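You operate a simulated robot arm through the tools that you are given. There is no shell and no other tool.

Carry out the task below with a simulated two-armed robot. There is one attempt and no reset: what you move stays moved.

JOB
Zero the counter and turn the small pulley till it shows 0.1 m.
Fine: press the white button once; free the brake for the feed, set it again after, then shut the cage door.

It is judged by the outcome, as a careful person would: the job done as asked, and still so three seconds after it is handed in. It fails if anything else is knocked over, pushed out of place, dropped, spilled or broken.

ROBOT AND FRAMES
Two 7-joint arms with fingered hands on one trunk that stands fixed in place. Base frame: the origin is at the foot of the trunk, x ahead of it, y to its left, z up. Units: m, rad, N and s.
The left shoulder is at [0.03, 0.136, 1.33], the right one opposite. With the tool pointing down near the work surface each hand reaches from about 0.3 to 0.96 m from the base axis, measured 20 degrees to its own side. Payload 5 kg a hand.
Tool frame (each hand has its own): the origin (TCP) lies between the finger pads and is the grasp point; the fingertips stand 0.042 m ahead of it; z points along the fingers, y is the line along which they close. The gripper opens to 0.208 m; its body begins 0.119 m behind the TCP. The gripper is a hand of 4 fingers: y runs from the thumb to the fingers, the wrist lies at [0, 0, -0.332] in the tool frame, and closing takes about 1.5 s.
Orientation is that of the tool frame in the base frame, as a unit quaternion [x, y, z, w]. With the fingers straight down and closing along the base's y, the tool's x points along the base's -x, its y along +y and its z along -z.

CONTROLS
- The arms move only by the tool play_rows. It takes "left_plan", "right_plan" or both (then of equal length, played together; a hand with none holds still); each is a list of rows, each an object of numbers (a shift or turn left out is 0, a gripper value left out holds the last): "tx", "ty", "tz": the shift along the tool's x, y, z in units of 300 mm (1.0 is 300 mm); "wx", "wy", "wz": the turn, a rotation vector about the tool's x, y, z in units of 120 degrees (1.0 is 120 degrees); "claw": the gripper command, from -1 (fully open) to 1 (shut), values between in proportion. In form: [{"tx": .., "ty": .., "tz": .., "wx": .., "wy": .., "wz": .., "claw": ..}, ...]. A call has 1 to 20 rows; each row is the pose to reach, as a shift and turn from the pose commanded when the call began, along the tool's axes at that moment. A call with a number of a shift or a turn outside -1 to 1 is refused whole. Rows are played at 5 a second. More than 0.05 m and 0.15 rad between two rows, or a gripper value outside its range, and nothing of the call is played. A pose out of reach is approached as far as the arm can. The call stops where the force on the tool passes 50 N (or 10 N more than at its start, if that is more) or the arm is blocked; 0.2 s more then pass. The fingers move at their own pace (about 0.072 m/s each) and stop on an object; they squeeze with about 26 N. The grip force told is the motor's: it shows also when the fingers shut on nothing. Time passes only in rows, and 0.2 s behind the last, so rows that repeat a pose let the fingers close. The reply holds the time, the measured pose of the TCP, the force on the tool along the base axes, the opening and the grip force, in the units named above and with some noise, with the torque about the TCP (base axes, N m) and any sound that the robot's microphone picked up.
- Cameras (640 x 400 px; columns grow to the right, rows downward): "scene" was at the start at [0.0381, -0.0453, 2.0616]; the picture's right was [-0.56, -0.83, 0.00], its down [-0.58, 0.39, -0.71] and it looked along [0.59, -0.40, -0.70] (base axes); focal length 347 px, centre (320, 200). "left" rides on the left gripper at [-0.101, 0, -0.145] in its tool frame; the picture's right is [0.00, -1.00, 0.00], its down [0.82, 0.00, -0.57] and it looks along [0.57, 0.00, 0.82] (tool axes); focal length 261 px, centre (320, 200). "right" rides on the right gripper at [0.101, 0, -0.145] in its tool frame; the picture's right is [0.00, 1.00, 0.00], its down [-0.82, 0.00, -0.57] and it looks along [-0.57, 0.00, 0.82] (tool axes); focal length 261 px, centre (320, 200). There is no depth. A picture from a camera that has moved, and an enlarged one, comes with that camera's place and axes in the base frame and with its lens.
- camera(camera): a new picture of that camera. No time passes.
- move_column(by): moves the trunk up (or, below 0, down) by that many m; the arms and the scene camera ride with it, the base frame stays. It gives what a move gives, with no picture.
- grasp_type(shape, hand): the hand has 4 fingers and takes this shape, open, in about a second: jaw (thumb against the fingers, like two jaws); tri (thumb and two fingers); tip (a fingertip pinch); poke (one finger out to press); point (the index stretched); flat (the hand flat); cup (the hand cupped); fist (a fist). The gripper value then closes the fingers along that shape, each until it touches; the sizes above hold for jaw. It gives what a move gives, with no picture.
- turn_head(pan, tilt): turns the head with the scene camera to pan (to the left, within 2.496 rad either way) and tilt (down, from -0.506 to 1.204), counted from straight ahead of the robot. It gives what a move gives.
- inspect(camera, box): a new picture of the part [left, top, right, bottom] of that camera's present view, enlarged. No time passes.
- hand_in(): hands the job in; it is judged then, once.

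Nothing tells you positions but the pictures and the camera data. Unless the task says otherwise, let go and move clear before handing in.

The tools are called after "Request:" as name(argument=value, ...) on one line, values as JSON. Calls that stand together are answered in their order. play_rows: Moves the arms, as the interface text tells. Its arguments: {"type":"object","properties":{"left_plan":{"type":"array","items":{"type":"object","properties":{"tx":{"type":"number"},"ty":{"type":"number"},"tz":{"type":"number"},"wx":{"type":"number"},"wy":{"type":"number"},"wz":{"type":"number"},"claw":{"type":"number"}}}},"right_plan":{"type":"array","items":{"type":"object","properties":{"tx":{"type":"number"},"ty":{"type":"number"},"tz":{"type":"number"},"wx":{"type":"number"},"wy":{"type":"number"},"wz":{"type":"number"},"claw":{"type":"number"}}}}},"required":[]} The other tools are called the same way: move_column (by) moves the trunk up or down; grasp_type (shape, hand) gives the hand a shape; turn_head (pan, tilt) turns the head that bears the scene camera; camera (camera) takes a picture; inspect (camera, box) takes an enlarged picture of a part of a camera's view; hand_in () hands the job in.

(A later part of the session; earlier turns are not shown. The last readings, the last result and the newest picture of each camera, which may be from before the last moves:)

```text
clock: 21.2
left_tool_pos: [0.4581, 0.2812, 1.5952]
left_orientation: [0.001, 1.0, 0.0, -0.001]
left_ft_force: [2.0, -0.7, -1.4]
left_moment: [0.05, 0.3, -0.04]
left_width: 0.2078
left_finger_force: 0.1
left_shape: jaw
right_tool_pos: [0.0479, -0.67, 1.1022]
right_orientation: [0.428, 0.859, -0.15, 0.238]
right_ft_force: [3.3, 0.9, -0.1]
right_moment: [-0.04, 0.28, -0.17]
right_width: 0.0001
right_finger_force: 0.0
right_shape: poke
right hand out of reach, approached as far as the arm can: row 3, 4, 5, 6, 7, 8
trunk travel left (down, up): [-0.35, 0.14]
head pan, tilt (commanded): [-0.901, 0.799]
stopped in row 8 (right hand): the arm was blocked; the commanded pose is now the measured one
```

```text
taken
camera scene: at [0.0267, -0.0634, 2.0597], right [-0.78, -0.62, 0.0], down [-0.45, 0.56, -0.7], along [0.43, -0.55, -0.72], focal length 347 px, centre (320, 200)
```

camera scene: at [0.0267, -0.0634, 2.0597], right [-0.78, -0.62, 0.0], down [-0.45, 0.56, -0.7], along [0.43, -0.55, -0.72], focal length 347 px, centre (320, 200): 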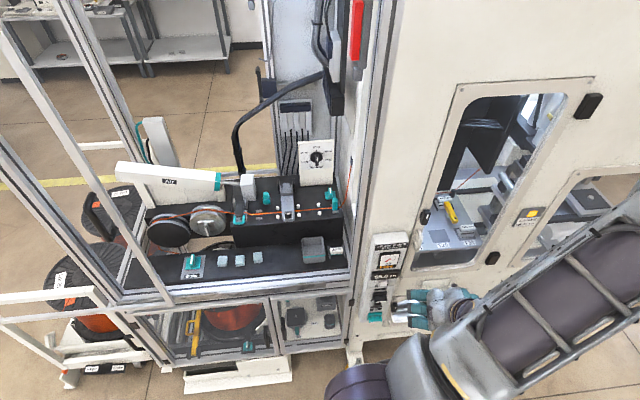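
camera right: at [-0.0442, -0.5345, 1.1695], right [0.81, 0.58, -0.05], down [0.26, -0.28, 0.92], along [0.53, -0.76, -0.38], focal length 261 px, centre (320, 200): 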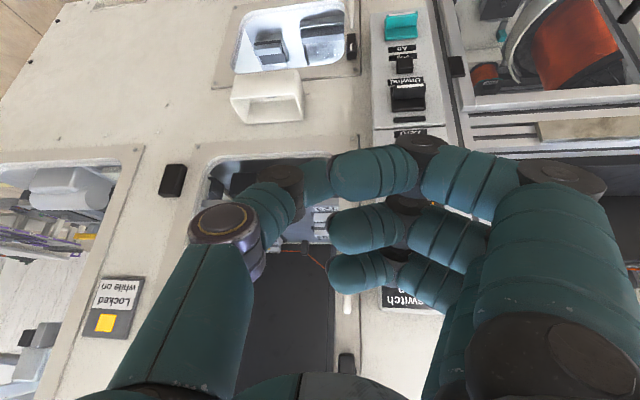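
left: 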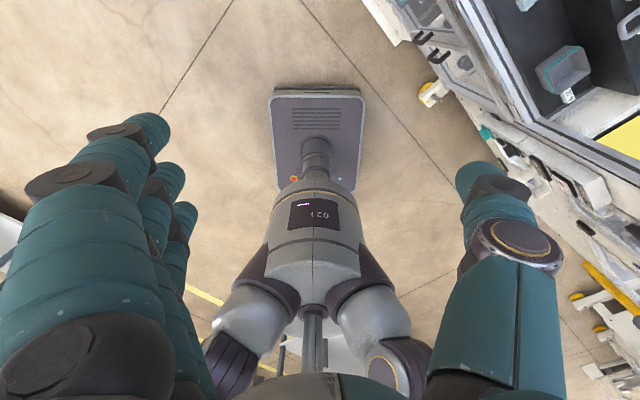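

The arm was folded too close to the shoulder (no contact, just reach). I'll raise the trunk to give the arm room, then lower the hand toward the panel.

Request:
move_column(by=0.14)

Request:
camera(camera="right")

Request:
camera(camera="scene")

```text
clock: 22.9
left_tool_pos: [0.4508, 0.2823, 1.7364]
left_orientation: [0.0, 1.0, 0.0, 0.001]
left_ft_force: [0.2, -0.2, -0.8]
left_moment: [-0.06, 0.03, -0.01]
left_width: 0.2078
left_finger_force: 0.1
left_shape: jaw
right_tool_pos: [0.0481, -0.6685, 1.2421]
right_orientation: [0.428, 0.858, -0.148, 0.241]
right_ft_force: [0.4, -0.3, -0.7]
right_moment: [-0.01, -0.02, -0.01]
right_width: 0.0
right_finger_force: 0.3
right_shape: poke
trunk travel left (down, up): [-0.49, 0.0]
head pan, tilt (commanded): [-0.901, 0.799]
```

```text
taken
camera right: at [-0.0461, -0.5342, 1.3091], right [0.81, 0.59, -0.05], down [0.26, -0.28, 0.92], along [0.53, -0.76, -0.38], focal length 261 px, centre (320, 200)
```

right: 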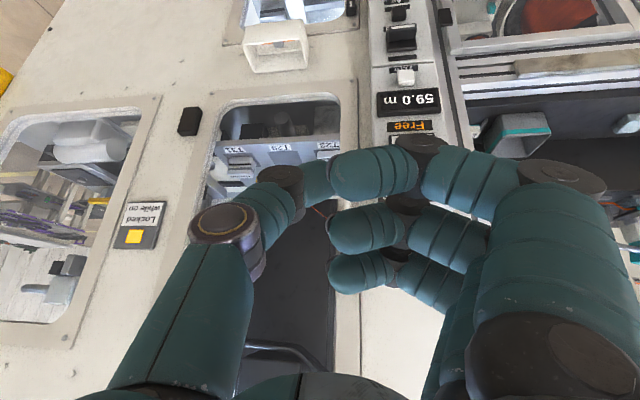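

```text
taken
camera scene: at [0.0209, -0.0629, 2.1995], right [-0.78, -0.62, 0.0], down [-0.45, 0.56, -0.7], along [0.43, -0.55, -0.72], focal length 347 px, centre (320, 200)
```

scene: 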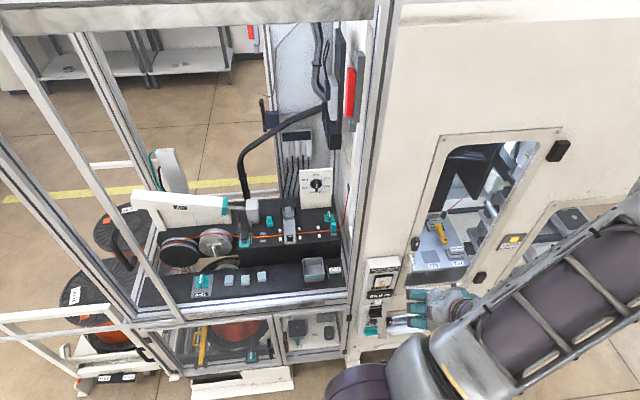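

Trunk is up; the button is now visible directly ahead (labelled, at upper centre of the wrist view). I'll lower and level the hand toward a pre-press pose about 10 cm in front of the button.

Request:
play_rows(right_plan=[{"tx": 0.033, "ty": 0.04, "tz": 0.092, "wx": -0.009, "wy": -0.04, "wz": -0.003}, {"tx": 0.065, "ty": 0.079, "tz": 0.184, "wx": -0.017, "wy": -0.079, "wz": -0.005}, {"tx": 0.098, "ty": 0.119, "tz": 0.277, "wx": -0.026, "wy": -0.119, "wz": -0.008}, {"tx": 0.131, "ty": 0.158, "tz": 0.369, "wx": -0.035, "wy": -0.159, "wz": -0.01}, {"tx": 0.164, "ty": 0.198, "tz": 0.461, "wx": -0.044, "wy": -0.199, "wz": -0.013}, {"tx": 0.196, "ty": 0.238, "tz": 0.553, "wx": -0.052, "wy": -0.238, "wz": -0.016}, {"tx": 0.229, "ty": 0.277, "tz": 0.645, "wx": -0.061, "wy": -0.278, "wz": -0.018}, {"tx": 0.262, "ty": 0.317, "tz": 0.738, "wx": -0.07, "wy": -0.318, "wz": -0.021}, {"tx": 0.294, "ty": 0.356, "tz": 0.83, "wx": -0.078, "wy": -0.357, "wz": -0.023}, {"tx": 0.327, "ty": 0.396, "tz": 0.922, "wx": -0.087, "wy": -0.397, "wz": -0.026}])

Request:
camera(camera="right")

Request:
inspect(camera="scene", box=[310, 220, 510, 380])

```text
clock: 25.1
left_tool_pos: [0.4514, 0.2825, 1.7371]
left_orientation: [0.0, 1.0, 0.002, 0.0]
left_ft_force: [0.6, -0.8, 0.2]
left_moment: [0.1, 0.1, 0.01]
left_width: 0.2079
left_finger_force: 0.1
left_shape: jaw
right_tool_pos: [0.167, -0.7342, 1.0859]
right_orientation: [0.286, 0.716, -0.232, 0.593]
right_ft_force: [0.0, -0.6, 0.0]
right_moment: [-0.01, -0.02, 0.04]
right_width: 0.0
right_finger_force: 0.1
right_shape: poke
right hand out of reach, approached as far as the arm can: row 7, 8, 9, 10
trunk travel left (down, up): [-0.49, 0.0]
head pan, tilt (commanded): [-0.901, 0.799]
```

```text
taken
camera right: at [0.0488, -0.6216, 1.0144], right [0.68, 0.73, 0.01], down [-0.3, 0.27, 0.91], along [0.66, -0.63, 0.4], focal length 261 px, centre (320, 200)
```

right: 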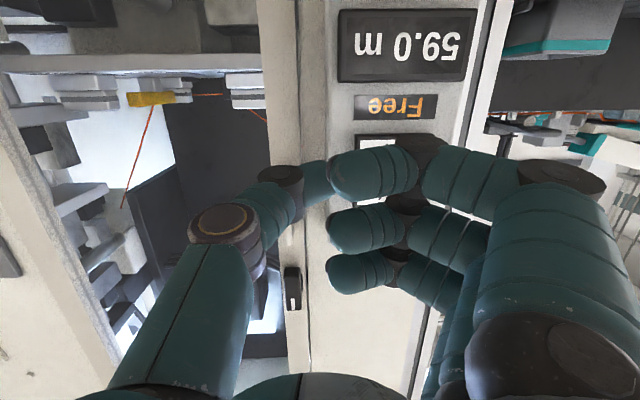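

```text
2.50 times, centred on (410, 300) of scene
camera zoom: at [0.0213, -0.0647, 2.1996], right [-0.78, -0.62, 0.0], down [-0.45, 0.56, -0.7], along [0.43, -0.55, -0.72], focal length 867 px, centre (95, -50)
```

zoom: 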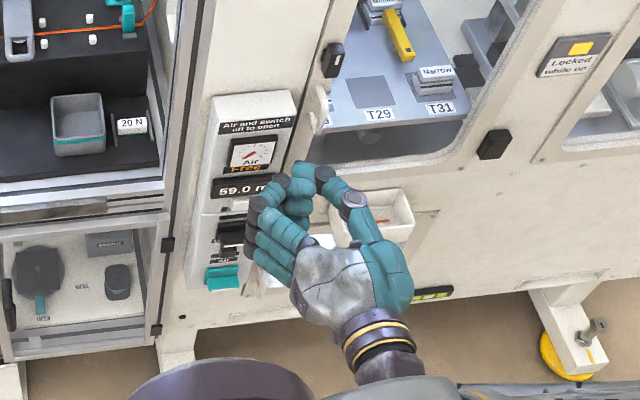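

The hand went to the right orientation but stayed too high (elbow in an awkward fold). I'll rotate the hand back to pointing down at low height to let the elbow come out to the right, then approach again less levelled.

Request:
play_rows(right_plan=[{"tx": -0.027, "tz": -0.005, "wy": 0.056}, {"tx": -0.055, "tz": -0.01, "wy": 0.111}, {"tx": -0.082, "tz": -0.015, "wy": 0.167}, {"tx": -0.109, "tz": -0.019, "wy": 0.222}, {"tx": -0.137, "tz": -0.024, "wy": 0.278}, {"tx": -0.164, "tz": -0.029, "wy": 0.333}, {"tx": -0.191, "tz": -0.034, "wy": 0.389}, {"tx": -0.219, "tz": -0.039, "wy": 0.444}, {"tx": -0.246, "tz": -0.044, "wy": 0.5}, {"tx": -0.273, "tz": -0.048, "wy": 0.556}, {"tx": -0.301, "tz": -0.053, "wy": 0.611}, {"tx": -0.328, "tz": -0.058, "wy": 0.667}])

Request:
camera(camera="scene")

Request:
camera(camera="left")

```text
clock: 27.7
left_tool_pos: [0.4498, 0.283, 1.7377]
left_orientation: [-0.001, 1.0, 0.001, 0.001]
left_ft_force: [0.5, -0.8, -0.1]
left_moment: [-0.01, 0.04, 0.02]
left_width: 0.208
left_finger_force: 0.0
left_shape: jaw
right_tool_pos: [0.164, -0.7273, 1.1642]
right_orientation: [0.369, 0.916, -0.056, 0.145]
right_ft_force: [0.7, 0.7, -0.6]
right_moment: [0.01, -0.01, -0.01]
right_width: 0.0001
right_finger_force: 0.0
right_shape: poke
right hand out of reach, approached as far as the arm can: row 10, 11, 12
trunk travel left (down, up): [-0.49, 0.0]
head pan, tilt (commanded): [-0.901, 0.799]
```

```text
taken
camera scene: at [0.0207, -0.0628, 2.1997], right [-0.78, -0.62, 0.0], down [-0.45, 0.56, -0.7], along [0.43, -0.55, -0.72], focal length 347 px, centre (320, 200)
```

scene: 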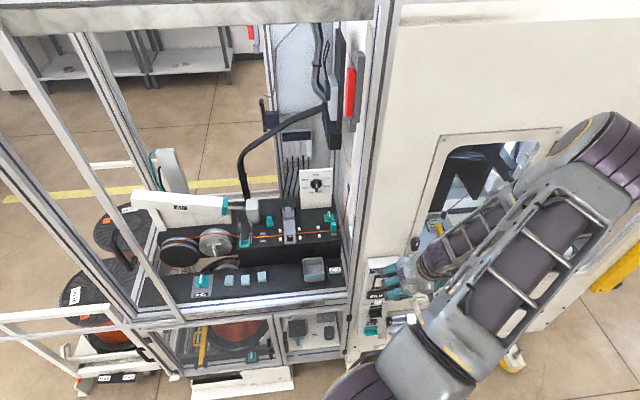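

```text
taken
camera left: at [0.5514, 0.2826, 1.8815], right [0.01, -1.0, 0.0], down [-0.82, 0.0, 0.57], along [-0.57, 0.0, -0.82], focal length 261 px, centre (320, 200)
```

left: 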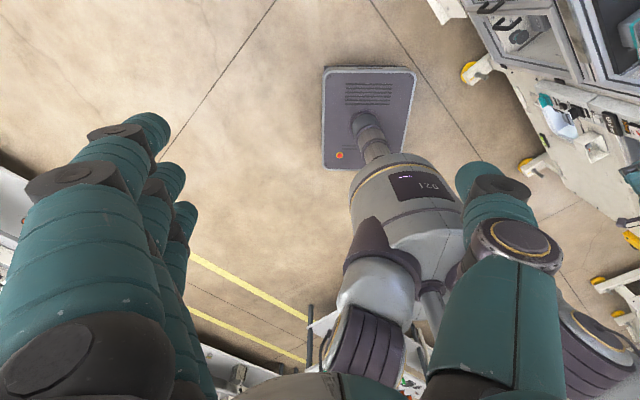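

The arm reached the levelled orientation earlier at about 1.09 m height, so I'll go back to that posture (slightly yawed) and lower the trunk to bring the tip to button height.

Request:
play_rows(right_plan=[{"tx": -0.006, "ty": -0.009, "tz": -0.011, "wx": -0.0041, "wy": -0.0554, "wz": -0.0049}, {"tx": -0.012, "ty": -0.019, "tz": -0.022, "wx": -0.0083, "wy": -0.1108, "wz": -0.0098}, {"tx": -0.018, "ty": -0.028, "tz": -0.033, "wx": -0.0124, "wy": -0.1663, "wz": -0.0148}, {"tx": -0.024, "ty": -0.037, "tz": -0.044, "wx": -0.0165, "wy": -0.2217, "wz": -0.0197}, {"tx": -0.03, "ty": -0.047, "tz": -0.055, "wx": -0.0206, "wy": -0.2771, "wz": -0.0246}, {"tx": -0.036, "ty": -0.056, "tz": -0.067, "wx": -0.0248, "wy": -0.3325, "wz": -0.0295}, {"tx": -0.041, "ty": -0.065, "tz": -0.078, "wx": -0.0289, "wy": -0.3879, "wz": -0.0344}, {"tx": -0.047, "ty": -0.075, "tz": -0.089, "wx": -0.033, "wy": -0.4433, "wz": -0.0393}, {"tx": -0.053, "ty": -0.084, "tz": -0.1, "wx": -0.0371, "wy": -0.4988, "wz": -0.0443}, {"tx": -0.059, "ty": -0.093, "tz": -0.111, "wx": -0.0413, "wy": -0.5542, "wz": -0.0492}, {"tx": -0.065, "ty": -0.103, "tz": -0.122, "wx": -0.0454, "wy": -0.6096, "wz": -0.0541}, {"tx": -0.071, "ty": -0.112, "tz": -0.133, "wx": -0.0495, "wy": -0.665, "wz": -0.059}])

Request:
camera(camera="right")

Request:
camera(camera="scene")

```text
clock: 30.3
left_tool_pos: [0.452, 0.2809, 1.7375]
left_orientation: [0.001, 1.0, 0.001, 0.0]
left_ft_force: [0.2, -0.8, 0.4]
left_moment: [0.13, 0.08, 0.01]
left_width: 0.2078
left_finger_force: 0.2
left_shape: jaw
right_tool_pos: [0.1476, -0.7593, 1.2072]
right_orientation: [0.186, 0.631, -0.243, 0.713]
right_ft_force: [0.0, -0.3, -0.6]
right_moment: [-0.04, 0.0, 0.09]
right_width: 0.0
right_finger_force: 0.0
right_shape: poke
trunk travel left (down, up): [-0.49, 0.0]
head pan, tilt (commanded): [-0.901, 0.799]
```

```text
taken
camera right: at [0.0384, -0.6873, 1.0878], right [0.58, 0.81, -0.04], down [-0.53, 0.42, 0.74], along [0.61, -0.41, 0.68], focal length 261 px, centre (320, 200)
```

right: 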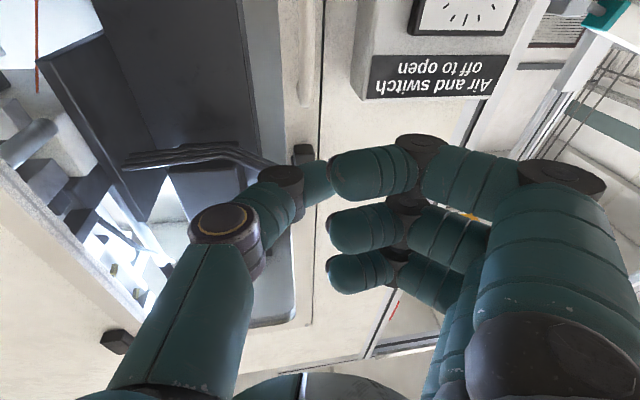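

```text
taken
camera scene: at [0.0214, -0.0654, 2.1996], right [-0.78, -0.62, 0.0], down [-0.45, 0.56, -0.7], along [0.43, -0.55, -0.72], focal length 347 px, centre (320, 200)
```

scene: 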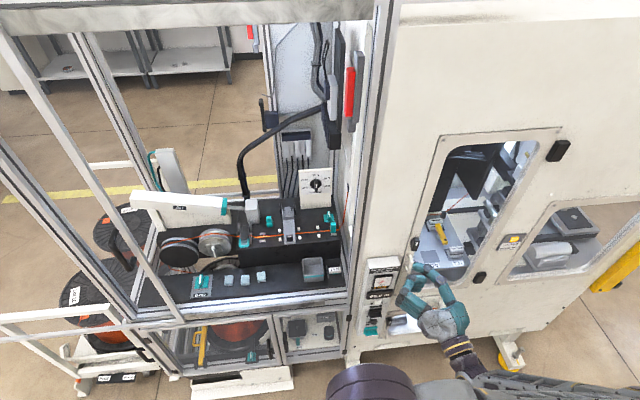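

I now understand: after an unreachable move the commanded pose becomes the reached one. The elbow is now low and the hand level; I'll shift it left/back/down a little and pitch it slightly downward.

Request:
play_rows(right_plan=[{"tx": 0.037, "ty": 0.024, "tz": -0.028, "wy": 0.016}, {"tx": 0.075, "ty": 0.049, "tz": -0.056, "wy": 0.031}, {"tx": 0.112, "ty": 0.073, "tz": -0.084, "wy": 0.047}, {"tx": 0.149, "ty": 0.098, "tz": -0.113, "wy": 0.063}, {"tx": 0.186, "ty": 0.122, "tz": -0.141, "wy": 0.078}, {"tx": 0.224, "ty": 0.146, "tz": -0.169, "wy": 0.094}, {"tx": 0.261, "ty": 0.171, "tz": -0.197, "wy": 0.109}, {"tx": 0.298, "ty": 0.195, "tz": -0.225, "wy": 0.125}])

Request:
camera(camera="right")

Request:
camera(camera="scene")

```text
clock: 32.1
left_tool_pos: [0.451, 0.2842, 1.7373]
left_orientation: [0.0, 1.0, 0.0, 0.0]
left_ft_force: [0.0, 0.3, 0.1]
left_moment: [-0.04, -0.03, -0.01]
left_width: 0.208
left_finger_force: 0.0
left_shape: jaw
right_tool_pos: [0.1326, -0.6849, 1.1132]
right_orientation: [0.216, 0.72, -0.217, 0.623]
right_ft_force: [-0.7, -0.2, -0.1]
right_moment: [0.0, -0.03, -0.02]
right_width: 0.0001
right_finger_force: 0.2
right_shape: poke
right hand out of reach, approached as far as the arm can: row 8
trunk travel left (down, up): [-0.49, 0.0]
head pan, tilt (commanded): [-0.901, 0.799]
```

```text
taken
camera right: at [0.0034, -0.5952, 1.0322], right [0.58, 0.81, -0.04], down [-0.36, 0.3, 0.89], along [0.73, -0.5, 0.46], focal length 261 px, centre (320, 200)
```

right: 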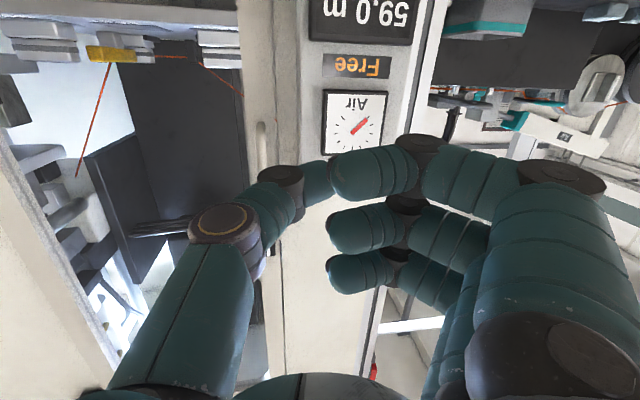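

```text
taken
camera scene: at [0.0197, -0.0622, 2.1997], right [-0.78, -0.62, 0.0], down [-0.45, 0.56, -0.7], along [0.43, -0.55, -0.72], focal length 347 px, centre (320, 200)
```

scene: 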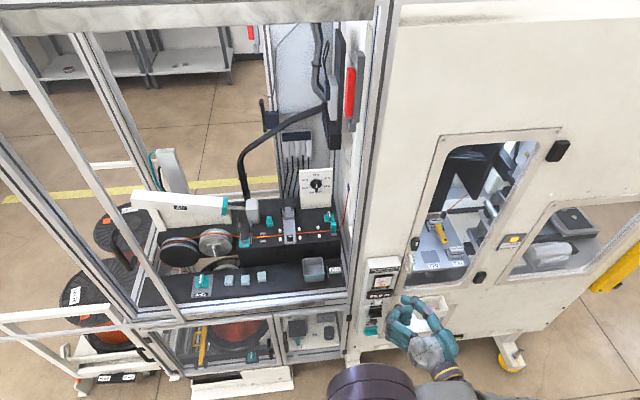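

Good: hand is level, tip about 9 cm off the panel plane at z≈1.11. Lowering the trunk by 0.20 m brings the thumb tip to button height.

Request:
move_column(by=-0.2)

Request:
camera(camera="right")

Request:
inspect(camera="scene", box=[310, 200, 530, 380])

```text
clock: 34.2
left_tool_pos: [0.4505, 0.2831, 1.5374]
left_orientation: [0.0, 1.0, 0.0, 0.0]
left_ft_force: [0.5, 0.1, 1.4]
left_moment: [0.0, -0.02, 0.0]
left_width: 0.208
left_finger_force: 0.0
left_shape: jaw
right_tool_pos: [0.1334, -0.6847, 0.9129]
right_orientation: [0.216, 0.72, -0.217, 0.623]
right_ft_force: [0.3, -0.2, -0.1]
right_moment: [-0.01, 0.01, 0.02]
right_width: 0.0001
right_finger_force: 0.1
right_shape: poke
trunk travel left (down, up): [-0.29, 0.2]
head pan, tilt (commanded): [-0.901, 0.799]
```

```text
taken
camera right: at [0.0036, -0.5957, 0.8325], right [0.58, 0.81, -0.04], down [-0.36, 0.3, 0.89], along [0.73, -0.5, 0.46], focal length 261 px, centre (320, 200)
```

right: 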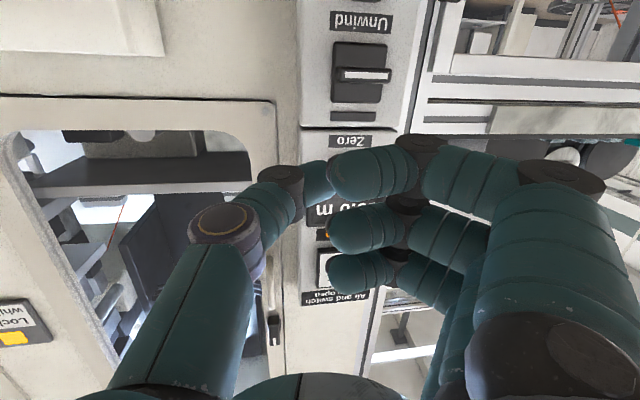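

```text
2.22 times, centred on (420, 290) of scene
camera zoom: at [0.0202, -0.0628, 1.9999], right [-0.78, -0.62, 0.0], down [-0.45, 0.56, -0.7], along [0.43, -0.55, -0.72], focal length 771 px, centre (98, 0)
```

zoom: 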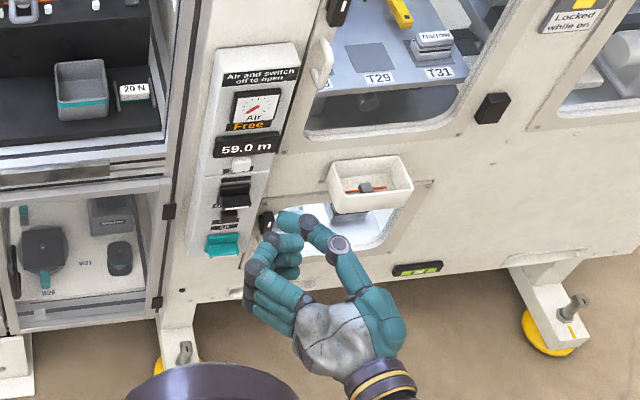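

The wrist camera sees the "Zero" label, with the button just above it hidden by the index. Raising the trunk 5 cm should reveal the button at camera height for an accurate height reading.

Request:
move_column(by=0.05)

Request:
camera(camera="right")

Request:
inspect(camera="right", box=[280, 40, 440, 200])

Request:
inspect(camera="scene", box=[340, 230, 460, 340])

```text
clock: 35.1
left_tool_pos: [0.4504, 0.2837, 1.587]
left_orientation: [0.001, 1.0, 0.0, 0.0]
left_ft_force: [0.7, 0.3, 0.3]
left_moment: [0.01, 0.0, 0.01]
left_width: 0.2077
left_finger_force: 0.0
left_shape: jaw
right_tool_pos: [0.1336, -0.6858, 0.9638]
right_orientation: [0.216, 0.72, -0.216, 0.623]
right_ft_force: [0.5, 0.0, 0.0]
right_moment: [0.01, -0.02, -0.01]
right_width: 0.0002
right_finger_force: 0.1
right_shape: poke
trunk travel left (down, up): [-0.34, 0.15]
head pan, tilt (commanded): [-0.901, 0.799]
```

```text
taken
camera right: at [0.0036, -0.5955, 0.8818], right [0.58, 0.81, -0.04], down [-0.36, 0.29, 0.89], along [0.73, -0.5, 0.46], focal length 261 px, centre (320, 200)
```

right: 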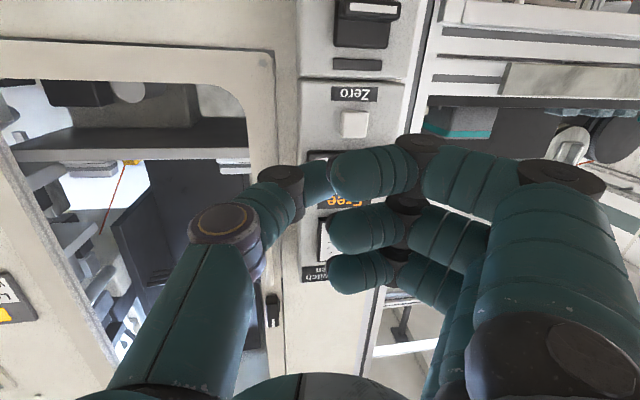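

```text
2.50 times, centred on (360, 120) of right
camera zoom: at [0.0036, -0.5955, 0.8818], right [0.58, 0.81, -0.04], down [-0.36, 0.29, 0.89], along [0.73, -0.5, 0.46], focal length 652 px, centre (220, 400)
```

zoom: 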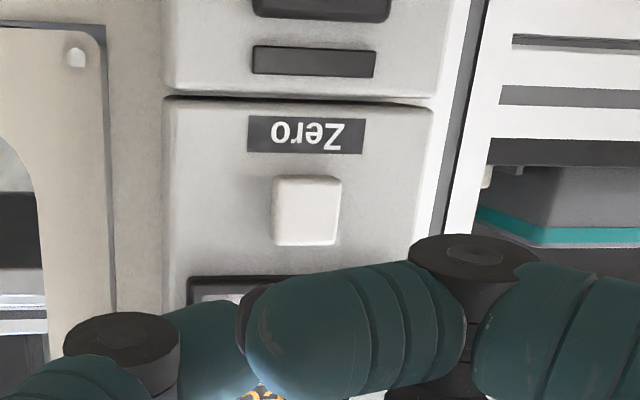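

```text
3.64 times, centred on (400, 285) of scene
camera zoom: at [0.0202, -0.0629, 2.0495], right [-0.78, -0.62, 0.0], down [-0.45, 0.56, -0.7], along [0.43, -0.55, -0.72], focal length 1261 px, centre (29, -109)
```

zoom: 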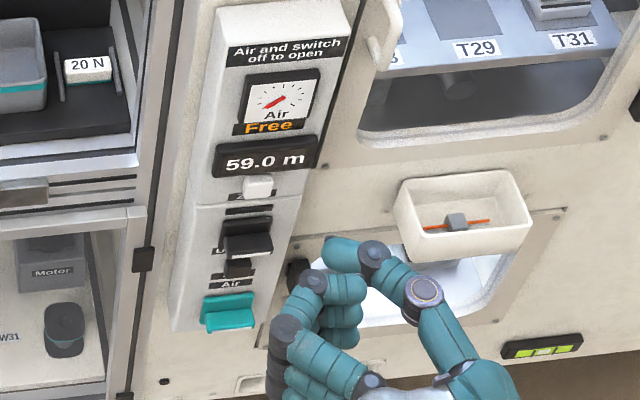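

The button front is now measured at about [0.252,-0.730,0.936] (29 mm square), and the thumb tip is at about [0.162,-0.711,0.958]. I'll shift left, down and forward to sit about 3 cm in front of it.

Request:
play_rows(right_plan=[{"tx": 0.011, "ty": 0.041, "tz": 0.041}, {"tx": 0.023, "ty": 0.083, "tz": 0.083}, {"tx": 0.034, "ty": 0.124, "tz": 0.124}, {"tx": 0.045, "ty": 0.165, "tz": 0.166}])

Request:
camera(camera="right")

Request:
inspect(camera="scene", box=[340, 230, 460, 340])

```text
clock: 36.1
left_tool_pos: [0.4516, 0.2824, 1.5877]
left_orientation: [0.001, 1.0, 0.0, 0.001]
left_ft_force: [0.5, -0.2, -0.7]
left_moment: [0.04, 0.02, -0.03]
left_width: 0.2078
left_finger_force: 0.1
left_shape: jaw
right_tool_pos: [0.2016, -0.6867, 0.9652]
right_orientation: [0.217, 0.721, -0.216, 0.622]
right_ft_force: [-0.3, 0.0, 0.5]
right_moment: [-0.02, 0.01, 0.02]
right_width: 0.0
right_finger_force: 0.1
right_shape: poke
right hand out of reach, approached as far as the arm can: row 1, 2, 3, 4
trunk travel left (down, up): [-0.34, 0.15]
head pan, tilt (commanded): [-0.901, 0.799]
```

```text
taken
camera right: at [0.0722, -0.5965, 0.8839], right [0.58, 0.81, -0.04], down [-0.35, 0.29, 0.89], along [0.73, -0.5, 0.46], focal length 261 px, centre (320, 200)
```

right: 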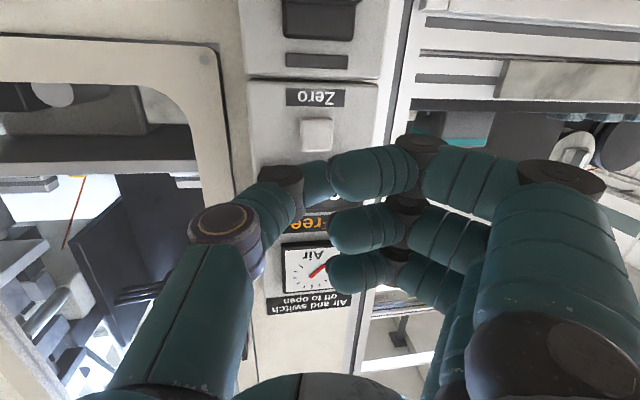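

```text
3.64 times, centred on (400, 285) of scene
camera zoom: at [0.0213, -0.0634, 2.0497], right [-0.78, -0.62, 0.0], down [-0.45, 0.56, -0.7], along [0.43, -0.55, -0.72], focal length 1261 px, centre (29, -109)
```

zoom: 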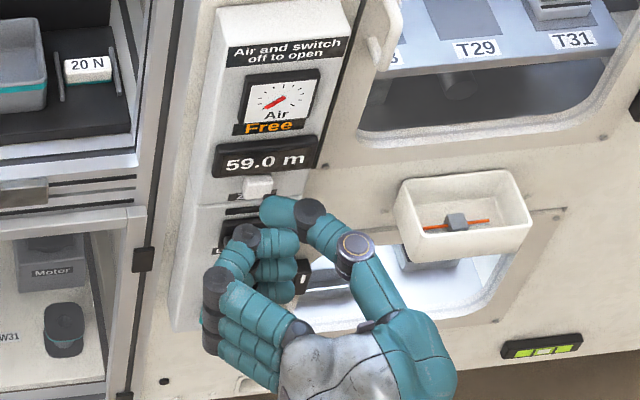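

Alignment in the horizontal plane is good; the tip just sits about 2.4 cm too high, so I'll lower the trunk by 0.024 m.

Request:
move_column(by=-0.024)

Request:
camera(camera="right")

Request:
inspect(camera="scene", box=[340, 230, 460, 340])

```text
clock: 36.9
left_tool_pos: [0.4494, 0.2838, 1.564]
left_orientation: [0.0, 1.0, 0.0, -0.001]
left_ft_force: [-0.6, -0.5, -0.3]
left_moment: [-0.02, -0.03, -0.02]
left_width: 0.2079
left_finger_force: 0.1
left_shape: jaw
right_tool_pos: [0.2009, -0.6864, 0.9415]
right_orientation: [0.216, 0.721, -0.216, 0.622]
right_ft_force: [-0.7, -0.5, 1.1]
right_moment: [0.07, 0.03, -0.01]
right_width: 0.0
right_finger_force: 0.0
right_shape: poke
trunk travel left (down, up): [-0.316, 0.174]
head pan, tilt (commanded): [-0.901, 0.799]
```

```text
taken
camera right: at [0.0717, -0.5963, 0.8606], right [0.58, 0.81, -0.04], down [-0.35, 0.29, 0.89], along [0.73, -0.5, 0.46], focal length 261 px, centre (320, 200)
```

right: 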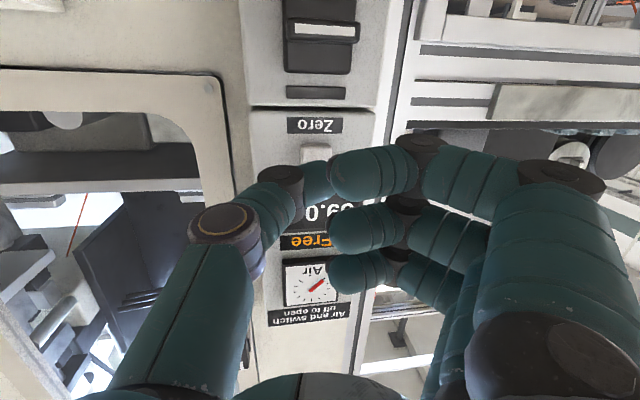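

```text
3.64 times, centred on (400, 285) of scene
camera zoom: at [0.0197, -0.0624, 2.0258], right [-0.78, -0.62, 0.0], down [-0.45, 0.56, -0.7], along [0.43, -0.55, -0.72], focal length 1261 px, centre (29, -109)
```

zoom: 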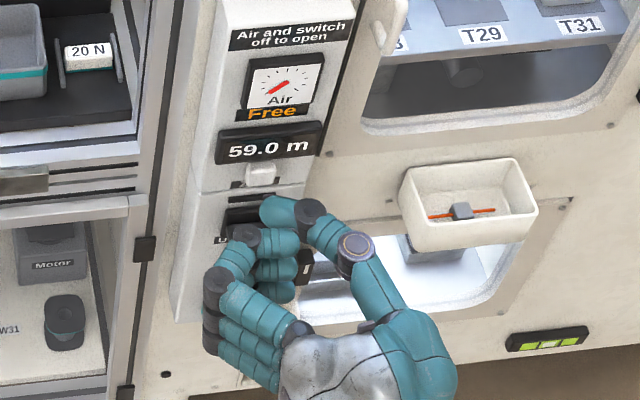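

The thumb tip is now at the button's height and about 2.5 cm in front. I'll advance 2 cm along the panel normal and check.

Request:
play_rows(right_plan=[{"tx": -0.0041, "ty": -0.0047, "tz": 0.0328}, {"tx": -0.0082, "ty": -0.0095, "tz": 0.0655}])

Request:
inspect(camera="right", box=[240, 80, 440, 240])

Request:
inspect(camera="scene", box=[360, 240, 440, 300])

```text
clock: 37.5
left_tool_pos: [0.4511, 0.2834, 1.5639]
left_orientation: [0.0, 1.0, 0.0, 0.0]
left_ft_force: [0.0, 0.5, 0.8]
left_moment: [0.03, -0.03, 0.02]
left_width: 0.208
left_finger_force: 0.1
left_shape: jaw
right_tool_pos: [0.2148, -0.6998, 0.9404]
right_orientation: [0.216, 0.721, -0.216, 0.621]
right_ft_force: [0.4, 0.4, 0.4]
right_moment: [0.02, -0.02, 0.0]
right_width: 0.0
right_finger_force: 0.0
right_shape: poke
trunk travel left (down, up): [-0.316, 0.174]
head pan, tilt (commanded): [-0.901, 0.799]
```

```text
2.50 times, centred on (340, 160) of right
camera zoom: at [0.0856, -0.611, 0.8599], right [0.58, 0.81, -0.04], down [-0.35, 0.29, 0.89], along [0.73, -0.5, 0.46], focal length 652 px, centre (270, 300)
```

zoom: 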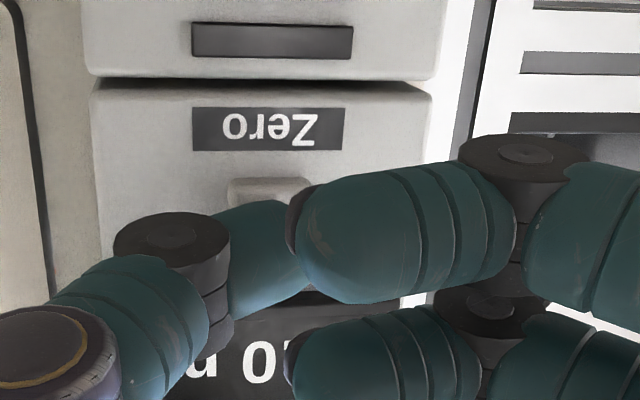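

```text
6.67 times, centred on (400, 270) of scene
camera zoom: at [0.0203, -0.0629, 2.0257], right [-0.78, -0.62, 0.0], down [-0.45, 0.56, -0.7], along [0.43, -0.55, -0.72], focal length 2312 px, centre (-213, -267)
```

zoom: 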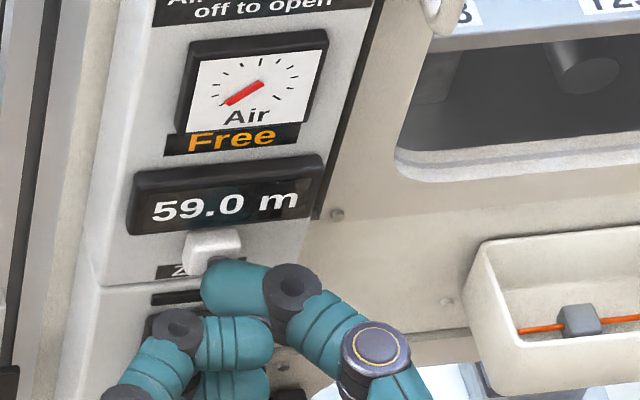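

The thumb tip is right before the button, slightly high by about 6 mm. I'll lower 6 mm and then press forward and back.

Request:
move_column(by=-0.006)

Request:
play_rows(right_plan=[{"tx": -0.001, "ty": -0.0012, "tz": 0.0082}, {"tx": -0.002, "ty": -0.0024, "tz": 0.0164}])

Request:
inspect(camera="right", box=[240, 80, 440, 240])

Request:
inspect(camera="scene", box=[360, 240, 440, 300])

```text
clock: 38.0
left_tool_pos: [0.4506, 0.2833, 1.5577]
left_orientation: [-0.001, 1.0, 0.0, -0.001]
left_ft_force: [-0.1, -0.5, 0.1]
left_moment: [-0.01, 0.0, -0.03]
left_width: 0.2077
left_finger_force: 0.1
left_shape: jaw
right_tool_pos: [0.216, -0.7004, 0.9357]
right_orientation: [0.216, 0.72, -0.215, 0.623]
right_ft_force: [0.3, 0.1, 0.2]
right_moment: [0.0, 0.0, 0.0]
right_width: 0.0
right_finger_force: 0.0
right_shape: poke
trunk travel left (down, up): [-0.31, 0.18]
head pan, tilt (commanded): [-0.901, 0.799]
```

```text
clock: 38.6
left_tool_pos: [0.45, 0.2835, 1.5577]
left_orientation: [0.0, 1.0, 0.0, 0.0]
left_ft_force: [-0.7, 0.3, 0.2]
left_moment: [0.0, -0.02, -0.01]
left_width: 0.2079
left_finger_force: 0.0
left_shape: jaw
right_tool_pos: [0.2188, -0.7031, 0.9361]
right_orientation: [0.216, 0.721, -0.216, 0.622]
right_ft_force: [-1.7, 2.2, -1.0]
right_moment: [0.02, 0.02, 0.0]
right_width: 0.0
right_finger_force: 0.0
right_shape: poke
trunk travel left (down, up): [-0.31, 0.18]
head pan, tilt (commanded): [-0.901, 0.799]
heard: click
```

```text
2.50 times, centred on (340, 160) of right
camera zoom: at [0.0893, -0.6136, 0.8542], right [0.58, 0.81, -0.04], down [-0.35, 0.29, 0.89], along [0.73, -0.5, 0.46], focal length 652 px, centre (270, 300)
```

zoom: 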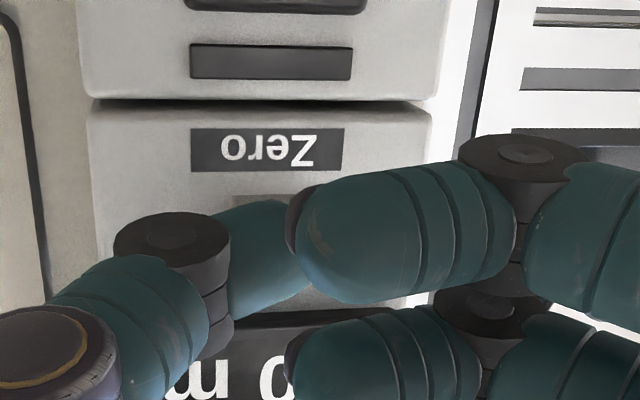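

```text
6.67 times, centred on (400, 270) of scene
camera zoom: at [0.0199, -0.0627, 2.0197], right [-0.78, -0.62, 0.0], down [-0.45, 0.56, -0.7], along [0.43, -0.55, -0.72], focal length 2312 px, centre (-213, -267)
```

zoom: 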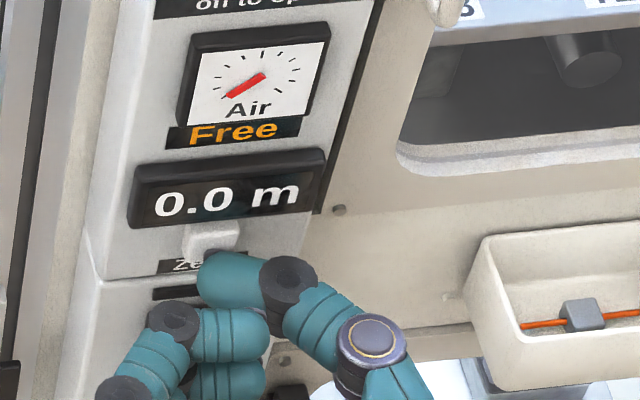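

A click was heard and the counter reads 0.0 m. I'll withdraw straight back without touching anything else, then raise the trunk.

Request:
play_rows(right_plan=[{"tx": 0.0041, "ty": 0.0047, "tz": -0.0328}, {"tx": 0.0082, "ty": 0.0095, "tz": -0.0655}, {"tx": 0.018, "ty": -0.033, "tz": -0.13}, {"tx": 0.0285, "ty": -0.076, "tz": -0.195}, {"tx": 0.039, "ty": -0.119, "tz": -0.261}])

Request:
move_column(by=0.18)

Request:
inspect(camera="scene", box=[310, 220, 510, 380])

```text
clock: 39.8
left_tool_pos: [0.4493, 0.2838, 1.5575]
left_orientation: [0.0, 1.0, 0.001, 0.001]
left_ft_force: [-0.3, -0.6, 0.0]
left_moment: [-0.02, -0.09, 0.02]
left_width: 0.2078
left_finger_force: 0.0
left_shape: jaw
right_tool_pos: [0.1349, -0.6859, 0.9357]
right_orientation: [0.216, 0.72, -0.215, 0.623]
right_ft_force: [-0.4, -0.5, 1.1]
right_moment: [0.04, 0.02, -0.02]
right_width: 0.0002
right_finger_force: 0.1
right_shape: poke
trunk travel left (down, up): [-0.31, 0.18]
head pan, tilt (commanded): [-0.901, 0.799]
```

```text
clock: 41.8
left_tool_pos: [0.4505, 0.2831, 1.7373]
left_orientation: [0.0, 1.0, -0.001, 0.0]
left_ft_force: [0.3, 0.6, -0.4]
left_moment: [0.02, -0.01, -0.03]
left_width: 0.2079
left_finger_force: 0.1
left_shape: jaw
right_tool_pos: [0.1358, -0.6877, 1.1142]
right_orientation: [0.216, 0.721, -0.215, 0.622]
right_ft_force: [0.6, 0.1, 0.3]
right_moment: [0.02, 0.02, 0.03]
right_width: 0.0
right_finger_force: 0.1
right_shape: poke
trunk travel left (down, up): [-0.49, 0.0]
head pan, tilt (commanded): [-0.901, 0.799]
```

```text
2.50 times, centred on (410, 300) of scene
camera zoom: at [0.0201, -0.0628, 2.1995], right [-0.78, -0.62, 0.0], down [-0.45, 0.56, -0.7], along [0.43, -0.55, -0.72], focal length 867 px, centre (95, -50)
```

zoom: 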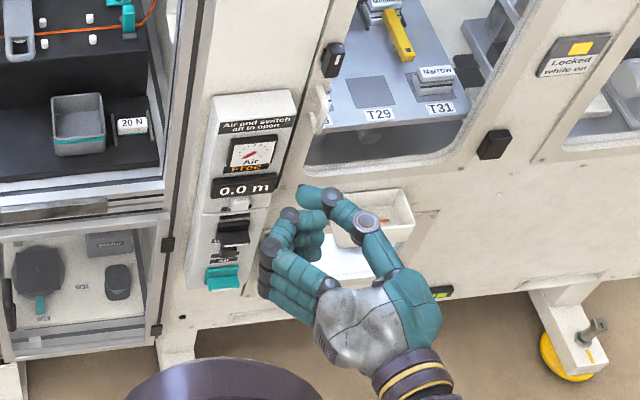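

Panel shows 0.0 m and the hand is clear. I'll now unwind the posture (reverse of how I came) back to pointing down.

Request:
play_rows(right_plan=[{"tx": -0.064, "ty": -0.037, "tz": 0.026, "wy": -0.025}, {"tx": -0.129, "ty": -0.074, "tz": 0.052, "wy": -0.05}, {"tx": -0.193, "ty": -0.11, "tz": 0.078, "wy": -0.075}, {"tx": -0.258, "ty": -0.147, "tz": 0.104, "wy": -0.1}, {"tx": -0.322, "ty": -0.184, "tz": 0.13, "wy": -0.125}])

Request:
play_rows(right_plan=[{"wy": 0.0554}, {"wy": 0.1108}, {"wy": 0.1663}, {"wy": 0.2217}, {"wy": 0.2771}, {"wy": 0.3325}, {"wy": 0.3879}, {"wy": 0.4433}, {"wy": 0.4988}, {"wy": 0.5542}, {"wy": 0.6096}, {"wy": 0.665}])

Request:
camera(camera="scene")

```text
clock: 43.0
left_tool_pos: [0.451, 0.2834, 1.7382]
left_orientation: [-0.001, 1.0, -0.001, 0.0]
left_ft_force: [-0.3, 0.1, -0.7]
left_moment: [0.03, -0.01, 0.02]
left_width: 0.2078
left_finger_force: 0.0
left_shape: jaw
right_tool_pos: [0.1479, -0.7608, 1.2074]
right_orientation: [0.185, 0.633, -0.242, 0.711]
right_ft_force: [-0.4, 0.3, 0.2]
right_moment: [-0.01, 0.0, 0.01]
right_width: 0.0
right_finger_force: 0.1
right_shape: poke
trunk travel left (down, up): [-0.49, 0.0]
head pan, tilt (commanded): [-0.901, 0.799]
```

```text
clock: 45.6
left_tool_pos: [0.4513, 0.2829, 1.7379]
left_orientation: [0.001, 1.0, 0.0, 0.0]
left_ft_force: [0.9, -0.1, -0.4]
left_moment: [0.01, 0.01, -0.03]
left_width: 0.208
left_finger_force: 0.2
left_shape: jaw
right_tool_pos: [0.1485, -0.7539, 1.2093]
right_orientation: [0.293, 0.94, -0.074, 0.158]
right_ft_force: [-1.1, 0.1, 0.2]
right_moment: [0.02, -0.04, -0.03]
right_width: 0.0001
right_finger_force: 0.1
right_shape: poke
right hand out of reach, approached as far as the arm can: row 12
trunk travel left (down, up): [-0.49, 0.0]
head pan, tilt (commanded): [-0.901, 0.799]
```

```text
taken
camera scene: at [0.0206, -0.0627, 2.1997], right [-0.78, -0.62, 0.0], down [-0.45, 0.56, -0.7], along [0.43, -0.55, -0.72], focal length 347 px, centre (320, 200)
```

scene: 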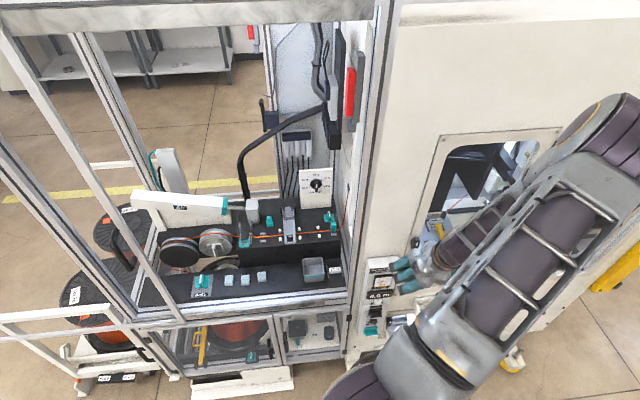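

Next comes the brake. I'll bring the right hand up and left, pointing down with finger row along the bench depth, staying outside the cage for now.

Request:
play_rows(right_plan=[{"tx": -0.024, "ty": 0.098, "tz": -0.057, "wx": -0.001, "wy": 0.0168, "wz": 0.0076}, {"tx": -0.047, "ty": 0.197, "tz": -0.114, "wx": -0.002, "wy": 0.0335, "wz": 0.0151}, {"tx": -0.071, "ty": 0.295, "tz": -0.171, "wx": -0.003, "wy": 0.0503, "wz": 0.0227}, {"tx": -0.094, "ty": 0.394, "tz": -0.228, "wx": -0.004, "wy": 0.067, "wz": 0.0303}, {"tx": -0.118, "ty": 0.492, "tz": -0.285, "wx": -0.005, "wy": 0.0838, "wz": 0.0379}, {"tx": -0.142, "ty": 0.591, "tz": -0.342, "wx": -0.006, "wy": 0.1005, "wz": 0.0454}, {"tx": -0.165, "ty": 0.69, "tz": -0.399, "wx": -0.007, "wy": 0.1173, "wz": 0.053}, {"tx": -0.189, "ty": 0.788, "tz": -0.456, "wx": -0.008, "wy": 0.134, "wz": 0.0606}, {"tx": -0.212, "ty": 0.886, "tz": -0.513, "wx": -0.009, "wy": 0.1508, "wz": 0.0681}, {"tx": -0.236, "ty": 0.985, "tz": -0.57, "wx": -0.01, "wy": 0.1675, "wz": 0.0757}])

Request:
grasp_type(hand="right", shape="jaw")

Request:
move_column(by=-0.14)

Request:
camera(camera="right")

```text
clock: 47.8
left_tool_pos: [0.4531, 0.286, 1.7365]
left_orientation: [0.0, 1.0, -0.001, -0.001]
left_ft_force: [1.0, -0.4, -0.4]
left_moment: [-0.06, 0.14, 0.01]
left_width: 0.2081
left_finger_force: 0.1
left_shape: jaw
right_tool_pos: [0.3149, -0.444, 1.2549]
right_orientation: [0.391, 0.92, -0.025, 0.036]
right_ft_force: [0.9, 0.6, 0.2]
right_moment: [-0.08, 0.12, -0.03]
right_width: 0.0002
right_finger_force: 0.0
right_shape: poke
right hand out of reach, approached as far as the arm can: row 1, 2, 3, 4, 5, 6, 7, 8, 9, 10
trunk travel left (down, up): [-0.49, 0.0]
head pan, tilt (commanded): [-0.901, 0.799]
```

```text
clock: 48.7
left_tool_pos: [0.4497, 0.2832, 1.7372]
left_orientation: [0.0, 1.0, 0.0, 0.0]
left_ft_force: [-0.3, -0.7, 0.3]
left_moment: [0.02, -0.04, -0.01]
left_width: 0.2078
left_finger_force: 0.1
left_shape: jaw
right_tool_pos: [0.3126, -0.4447, 1.2549]
right_orientation: [0.391, 0.919, -0.024, 0.038]
right_ft_force: [0.8, -0.1, 0.3]
right_moment: [0.03, -0.03, 0.01]
right_width: 0.2078
right_finger_force: 0.1
right_shape: jaw
trunk travel left (down, up): [-0.49, 0.0]
head pan, tilt (commanded): [-0.901, 0.799]
```

```text
clock: 50.4
left_tool_pos: [0.4504, 0.2842, 1.5974]
left_orientation: [0.0, 1.0, 0.0, -0.001]
left_ft_force: [0.6, -0.3, 0.5]
left_moment: [0.02, 0.0, -0.01]
left_width: 0.2073
left_finger_force: 0.0
left_shape: jaw
right_tool_pos: [0.313, -0.4444, 1.1153]
right_orientation: [0.39, 0.92, -0.023, 0.037]
right_ft_force: [0.4, -0.2, 0.7]
right_moment: [0.01, 0.0, 0.03]
right_width: 0.2079
right_finger_force: 0.0
right_shape: jaw
trunk travel left (down, up): [-0.35, 0.14]
head pan, tilt (commanded): [-0.901, 0.799]
```

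```text
taken
camera right: at [0.2362, -0.3609, 1.2505], right [0.72, 0.69, -0.01], down [0.54, -0.55, 0.64], along [0.43, -0.47, -0.77], focal length 261 px, centre (320, 200)
```

right: 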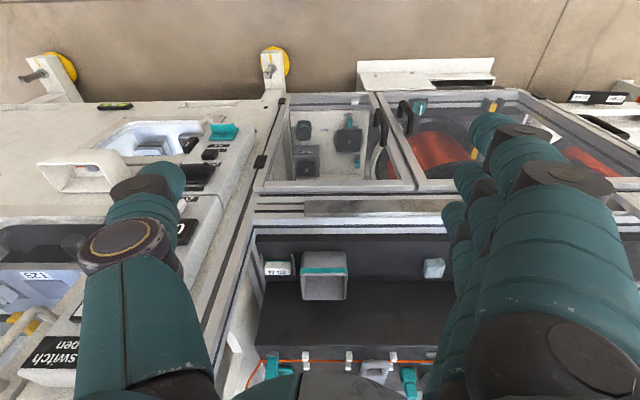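

I'm back in front of the opening. I'll check the arm posture from the scene camera before entering the cage.

Request:
turn_head(pan=-0.6, tilt=0.8)

Request:
camera(camera="scene")

Request:
camera(camera="left")

```text
clock: 51.2
left_tool_pos: [0.4513, 0.2834, 1.5981]
left_orientation: [0.0, 1.0, 0.0, 0.0]
left_ft_force: [0.3, -0.4, -0.5]
left_moment: [-0.03, 0.02, -0.03]
left_width: 0.2078
left_finger_force: 0.1
left_shape: jaw
right_tool_pos: [0.3136, -0.4455, 1.1163]
right_orientation: [0.391, 0.919, -0.023, 0.037]
right_ft_force: [-0.4, 0.8, -0.9]
right_moment: [0.01, 0.02, 0.0]
right_width: 0.2079
right_finger_force: 0.1
right_shape: jaw
trunk travel left (down, up): [-0.35, 0.14]
head pan, tilt (commanded): [-0.6, 0.799]
```

```text
taken
camera scene: at [0.0368, -0.0453, 2.0597], right [-0.57, -0.82, 0.0], down [-0.59, 0.41, -0.7], along [0.57, -0.39, -0.72], focal length 347 px, centre (320, 200)
```

scene: 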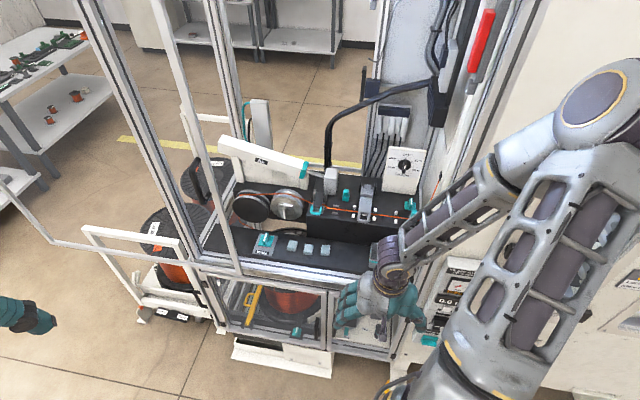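

```text
taken
camera left: at [0.5512, 0.2824, 1.7417], right [0.0, -1.0, 0.0], down [-0.82, 0.0, 0.57], along [-0.57, 0.0, -0.82], focal length 261 px, centre (320, 200)
```

left: 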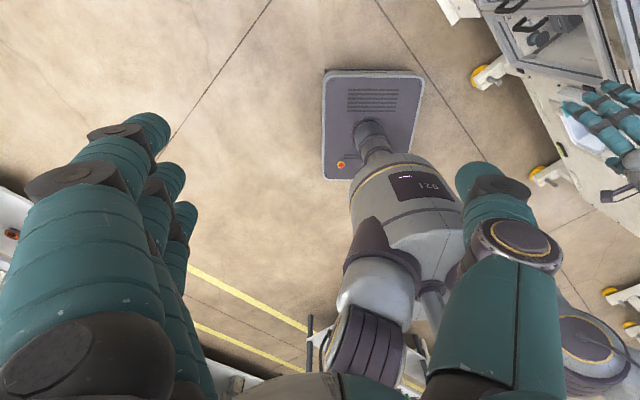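

The elbow is high on the right and clear. I'll pre-close the jaw to about 6 cm and move left/up to in front of the pulleys at safe height.

Request:
play_rows(right_plan=[{"tx": -0.022, "ty": 0.099, "tz": -0.044, "wy": 0.004, "wz": -0.002, "claw": 0.4}, {"tx": -0.044, "ty": 0.198, "tz": -0.088, "wy": 0.008, "wz": -0.004, "claw": 0.4}, {"tx": -0.065, "ty": 0.297, "tz": -0.133, "wy": 0.013, "wz": -0.006, "claw": 0.4}, {"tx": -0.087, "ty": 0.396, "tz": -0.177, "wy": 0.017, "wz": -0.008, "claw": 0.4}, {"tx": -0.109, "ty": 0.495, "tz": -0.221, "wy": 0.021, "wz": -0.01, "claw": 0.4}, {"tx": -0.131, "ty": 0.594, "tz": -0.265, "wy": 0.025, "wz": -0.011, "claw": 0.4}, {"tx": -0.153, "ty": 0.693, "tz": -0.309, "wy": 0.029, "wz": -0.013, "claw": 0.4}, {"tx": -0.174, "ty": 0.792, "tz": -0.354, "wy": 0.034, "wz": -0.015, "claw": 0.4}, {"tx": -0.196, "ty": 0.891, "tz": -0.398, "wy": 0.038, "wz": -0.017, "claw": 0.4}, {"tx": -0.218, "ty": 0.99, "tz": -0.442, "wy": 0.042, "wz": -0.019, "claw": 0.4}])

Request:
camera(camera="right")

Request:
camera(camera="scene")

```text
clock: 52.5
left_tool_pos: [0.4529, 0.2817, 1.5957]
left_orientation: [0.002, 1.0, 0.0, -0.002]
left_ft_force: [-0.2, -0.1, 0.7]
left_moment: [0.03, 0.03, -0.01]
left_width: 0.208
left_finger_force: 0.0
left_shape: jaw
right_tool_pos: [0.4578, -0.454, 1.2927]
right_orientation: [0.379, 0.902, -0.165, 0.121]
right_ft_force: [0.3, -0.4, -0.9]
right_moment: [-0.04, 0.02, -0.06]
right_width: 0.0622
right_finger_force: 0.2
right_shape: jaw
right hand out of reach, approached as far as the arm can: row 1, 2, 3, 4, 5
trunk travel left (down, up): [-0.35, 0.14]
head pan, tilt (commanded): [-0.6, 0.799]
stopped in row 6 (right hand): the force on the tool passed its limit at 77 N (the readings are from after the stop); the commanded pose is now the measured one
```

```text
taken
camera right: at [0.3754, -0.3316, 1.3889], right [0.73, 0.65, -0.21], down [0.5, -0.31, 0.81], along [0.46, -0.69, -0.55], focal length 261 px, centre (320, 200)
```

right: 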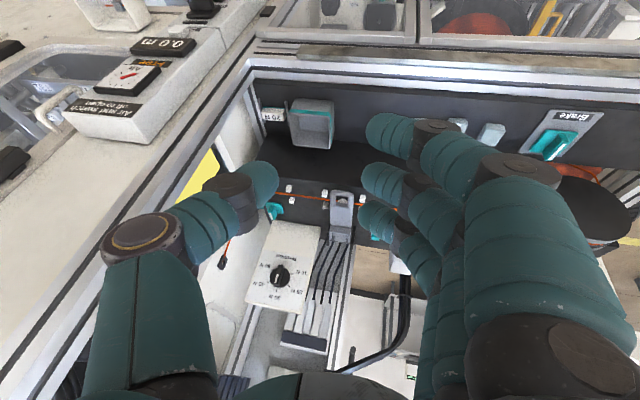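

```text
taken
camera scene: at [0.039, -0.0451, 2.0597], right [-0.57, -0.82, 0.0], down [-0.59, 0.41, -0.7], along [0.57, -0.39, -0.72], focal length 347 px, centre (320, 200)
```

scene: 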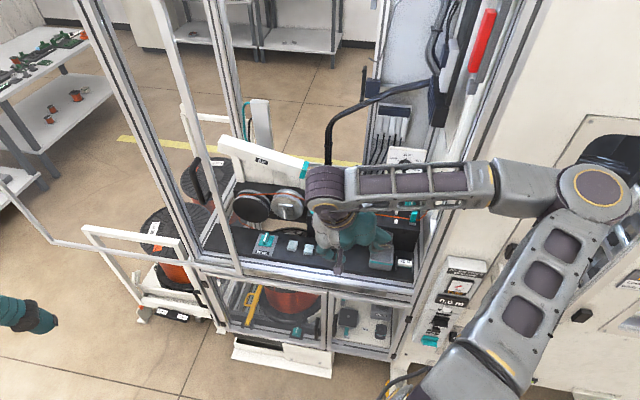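

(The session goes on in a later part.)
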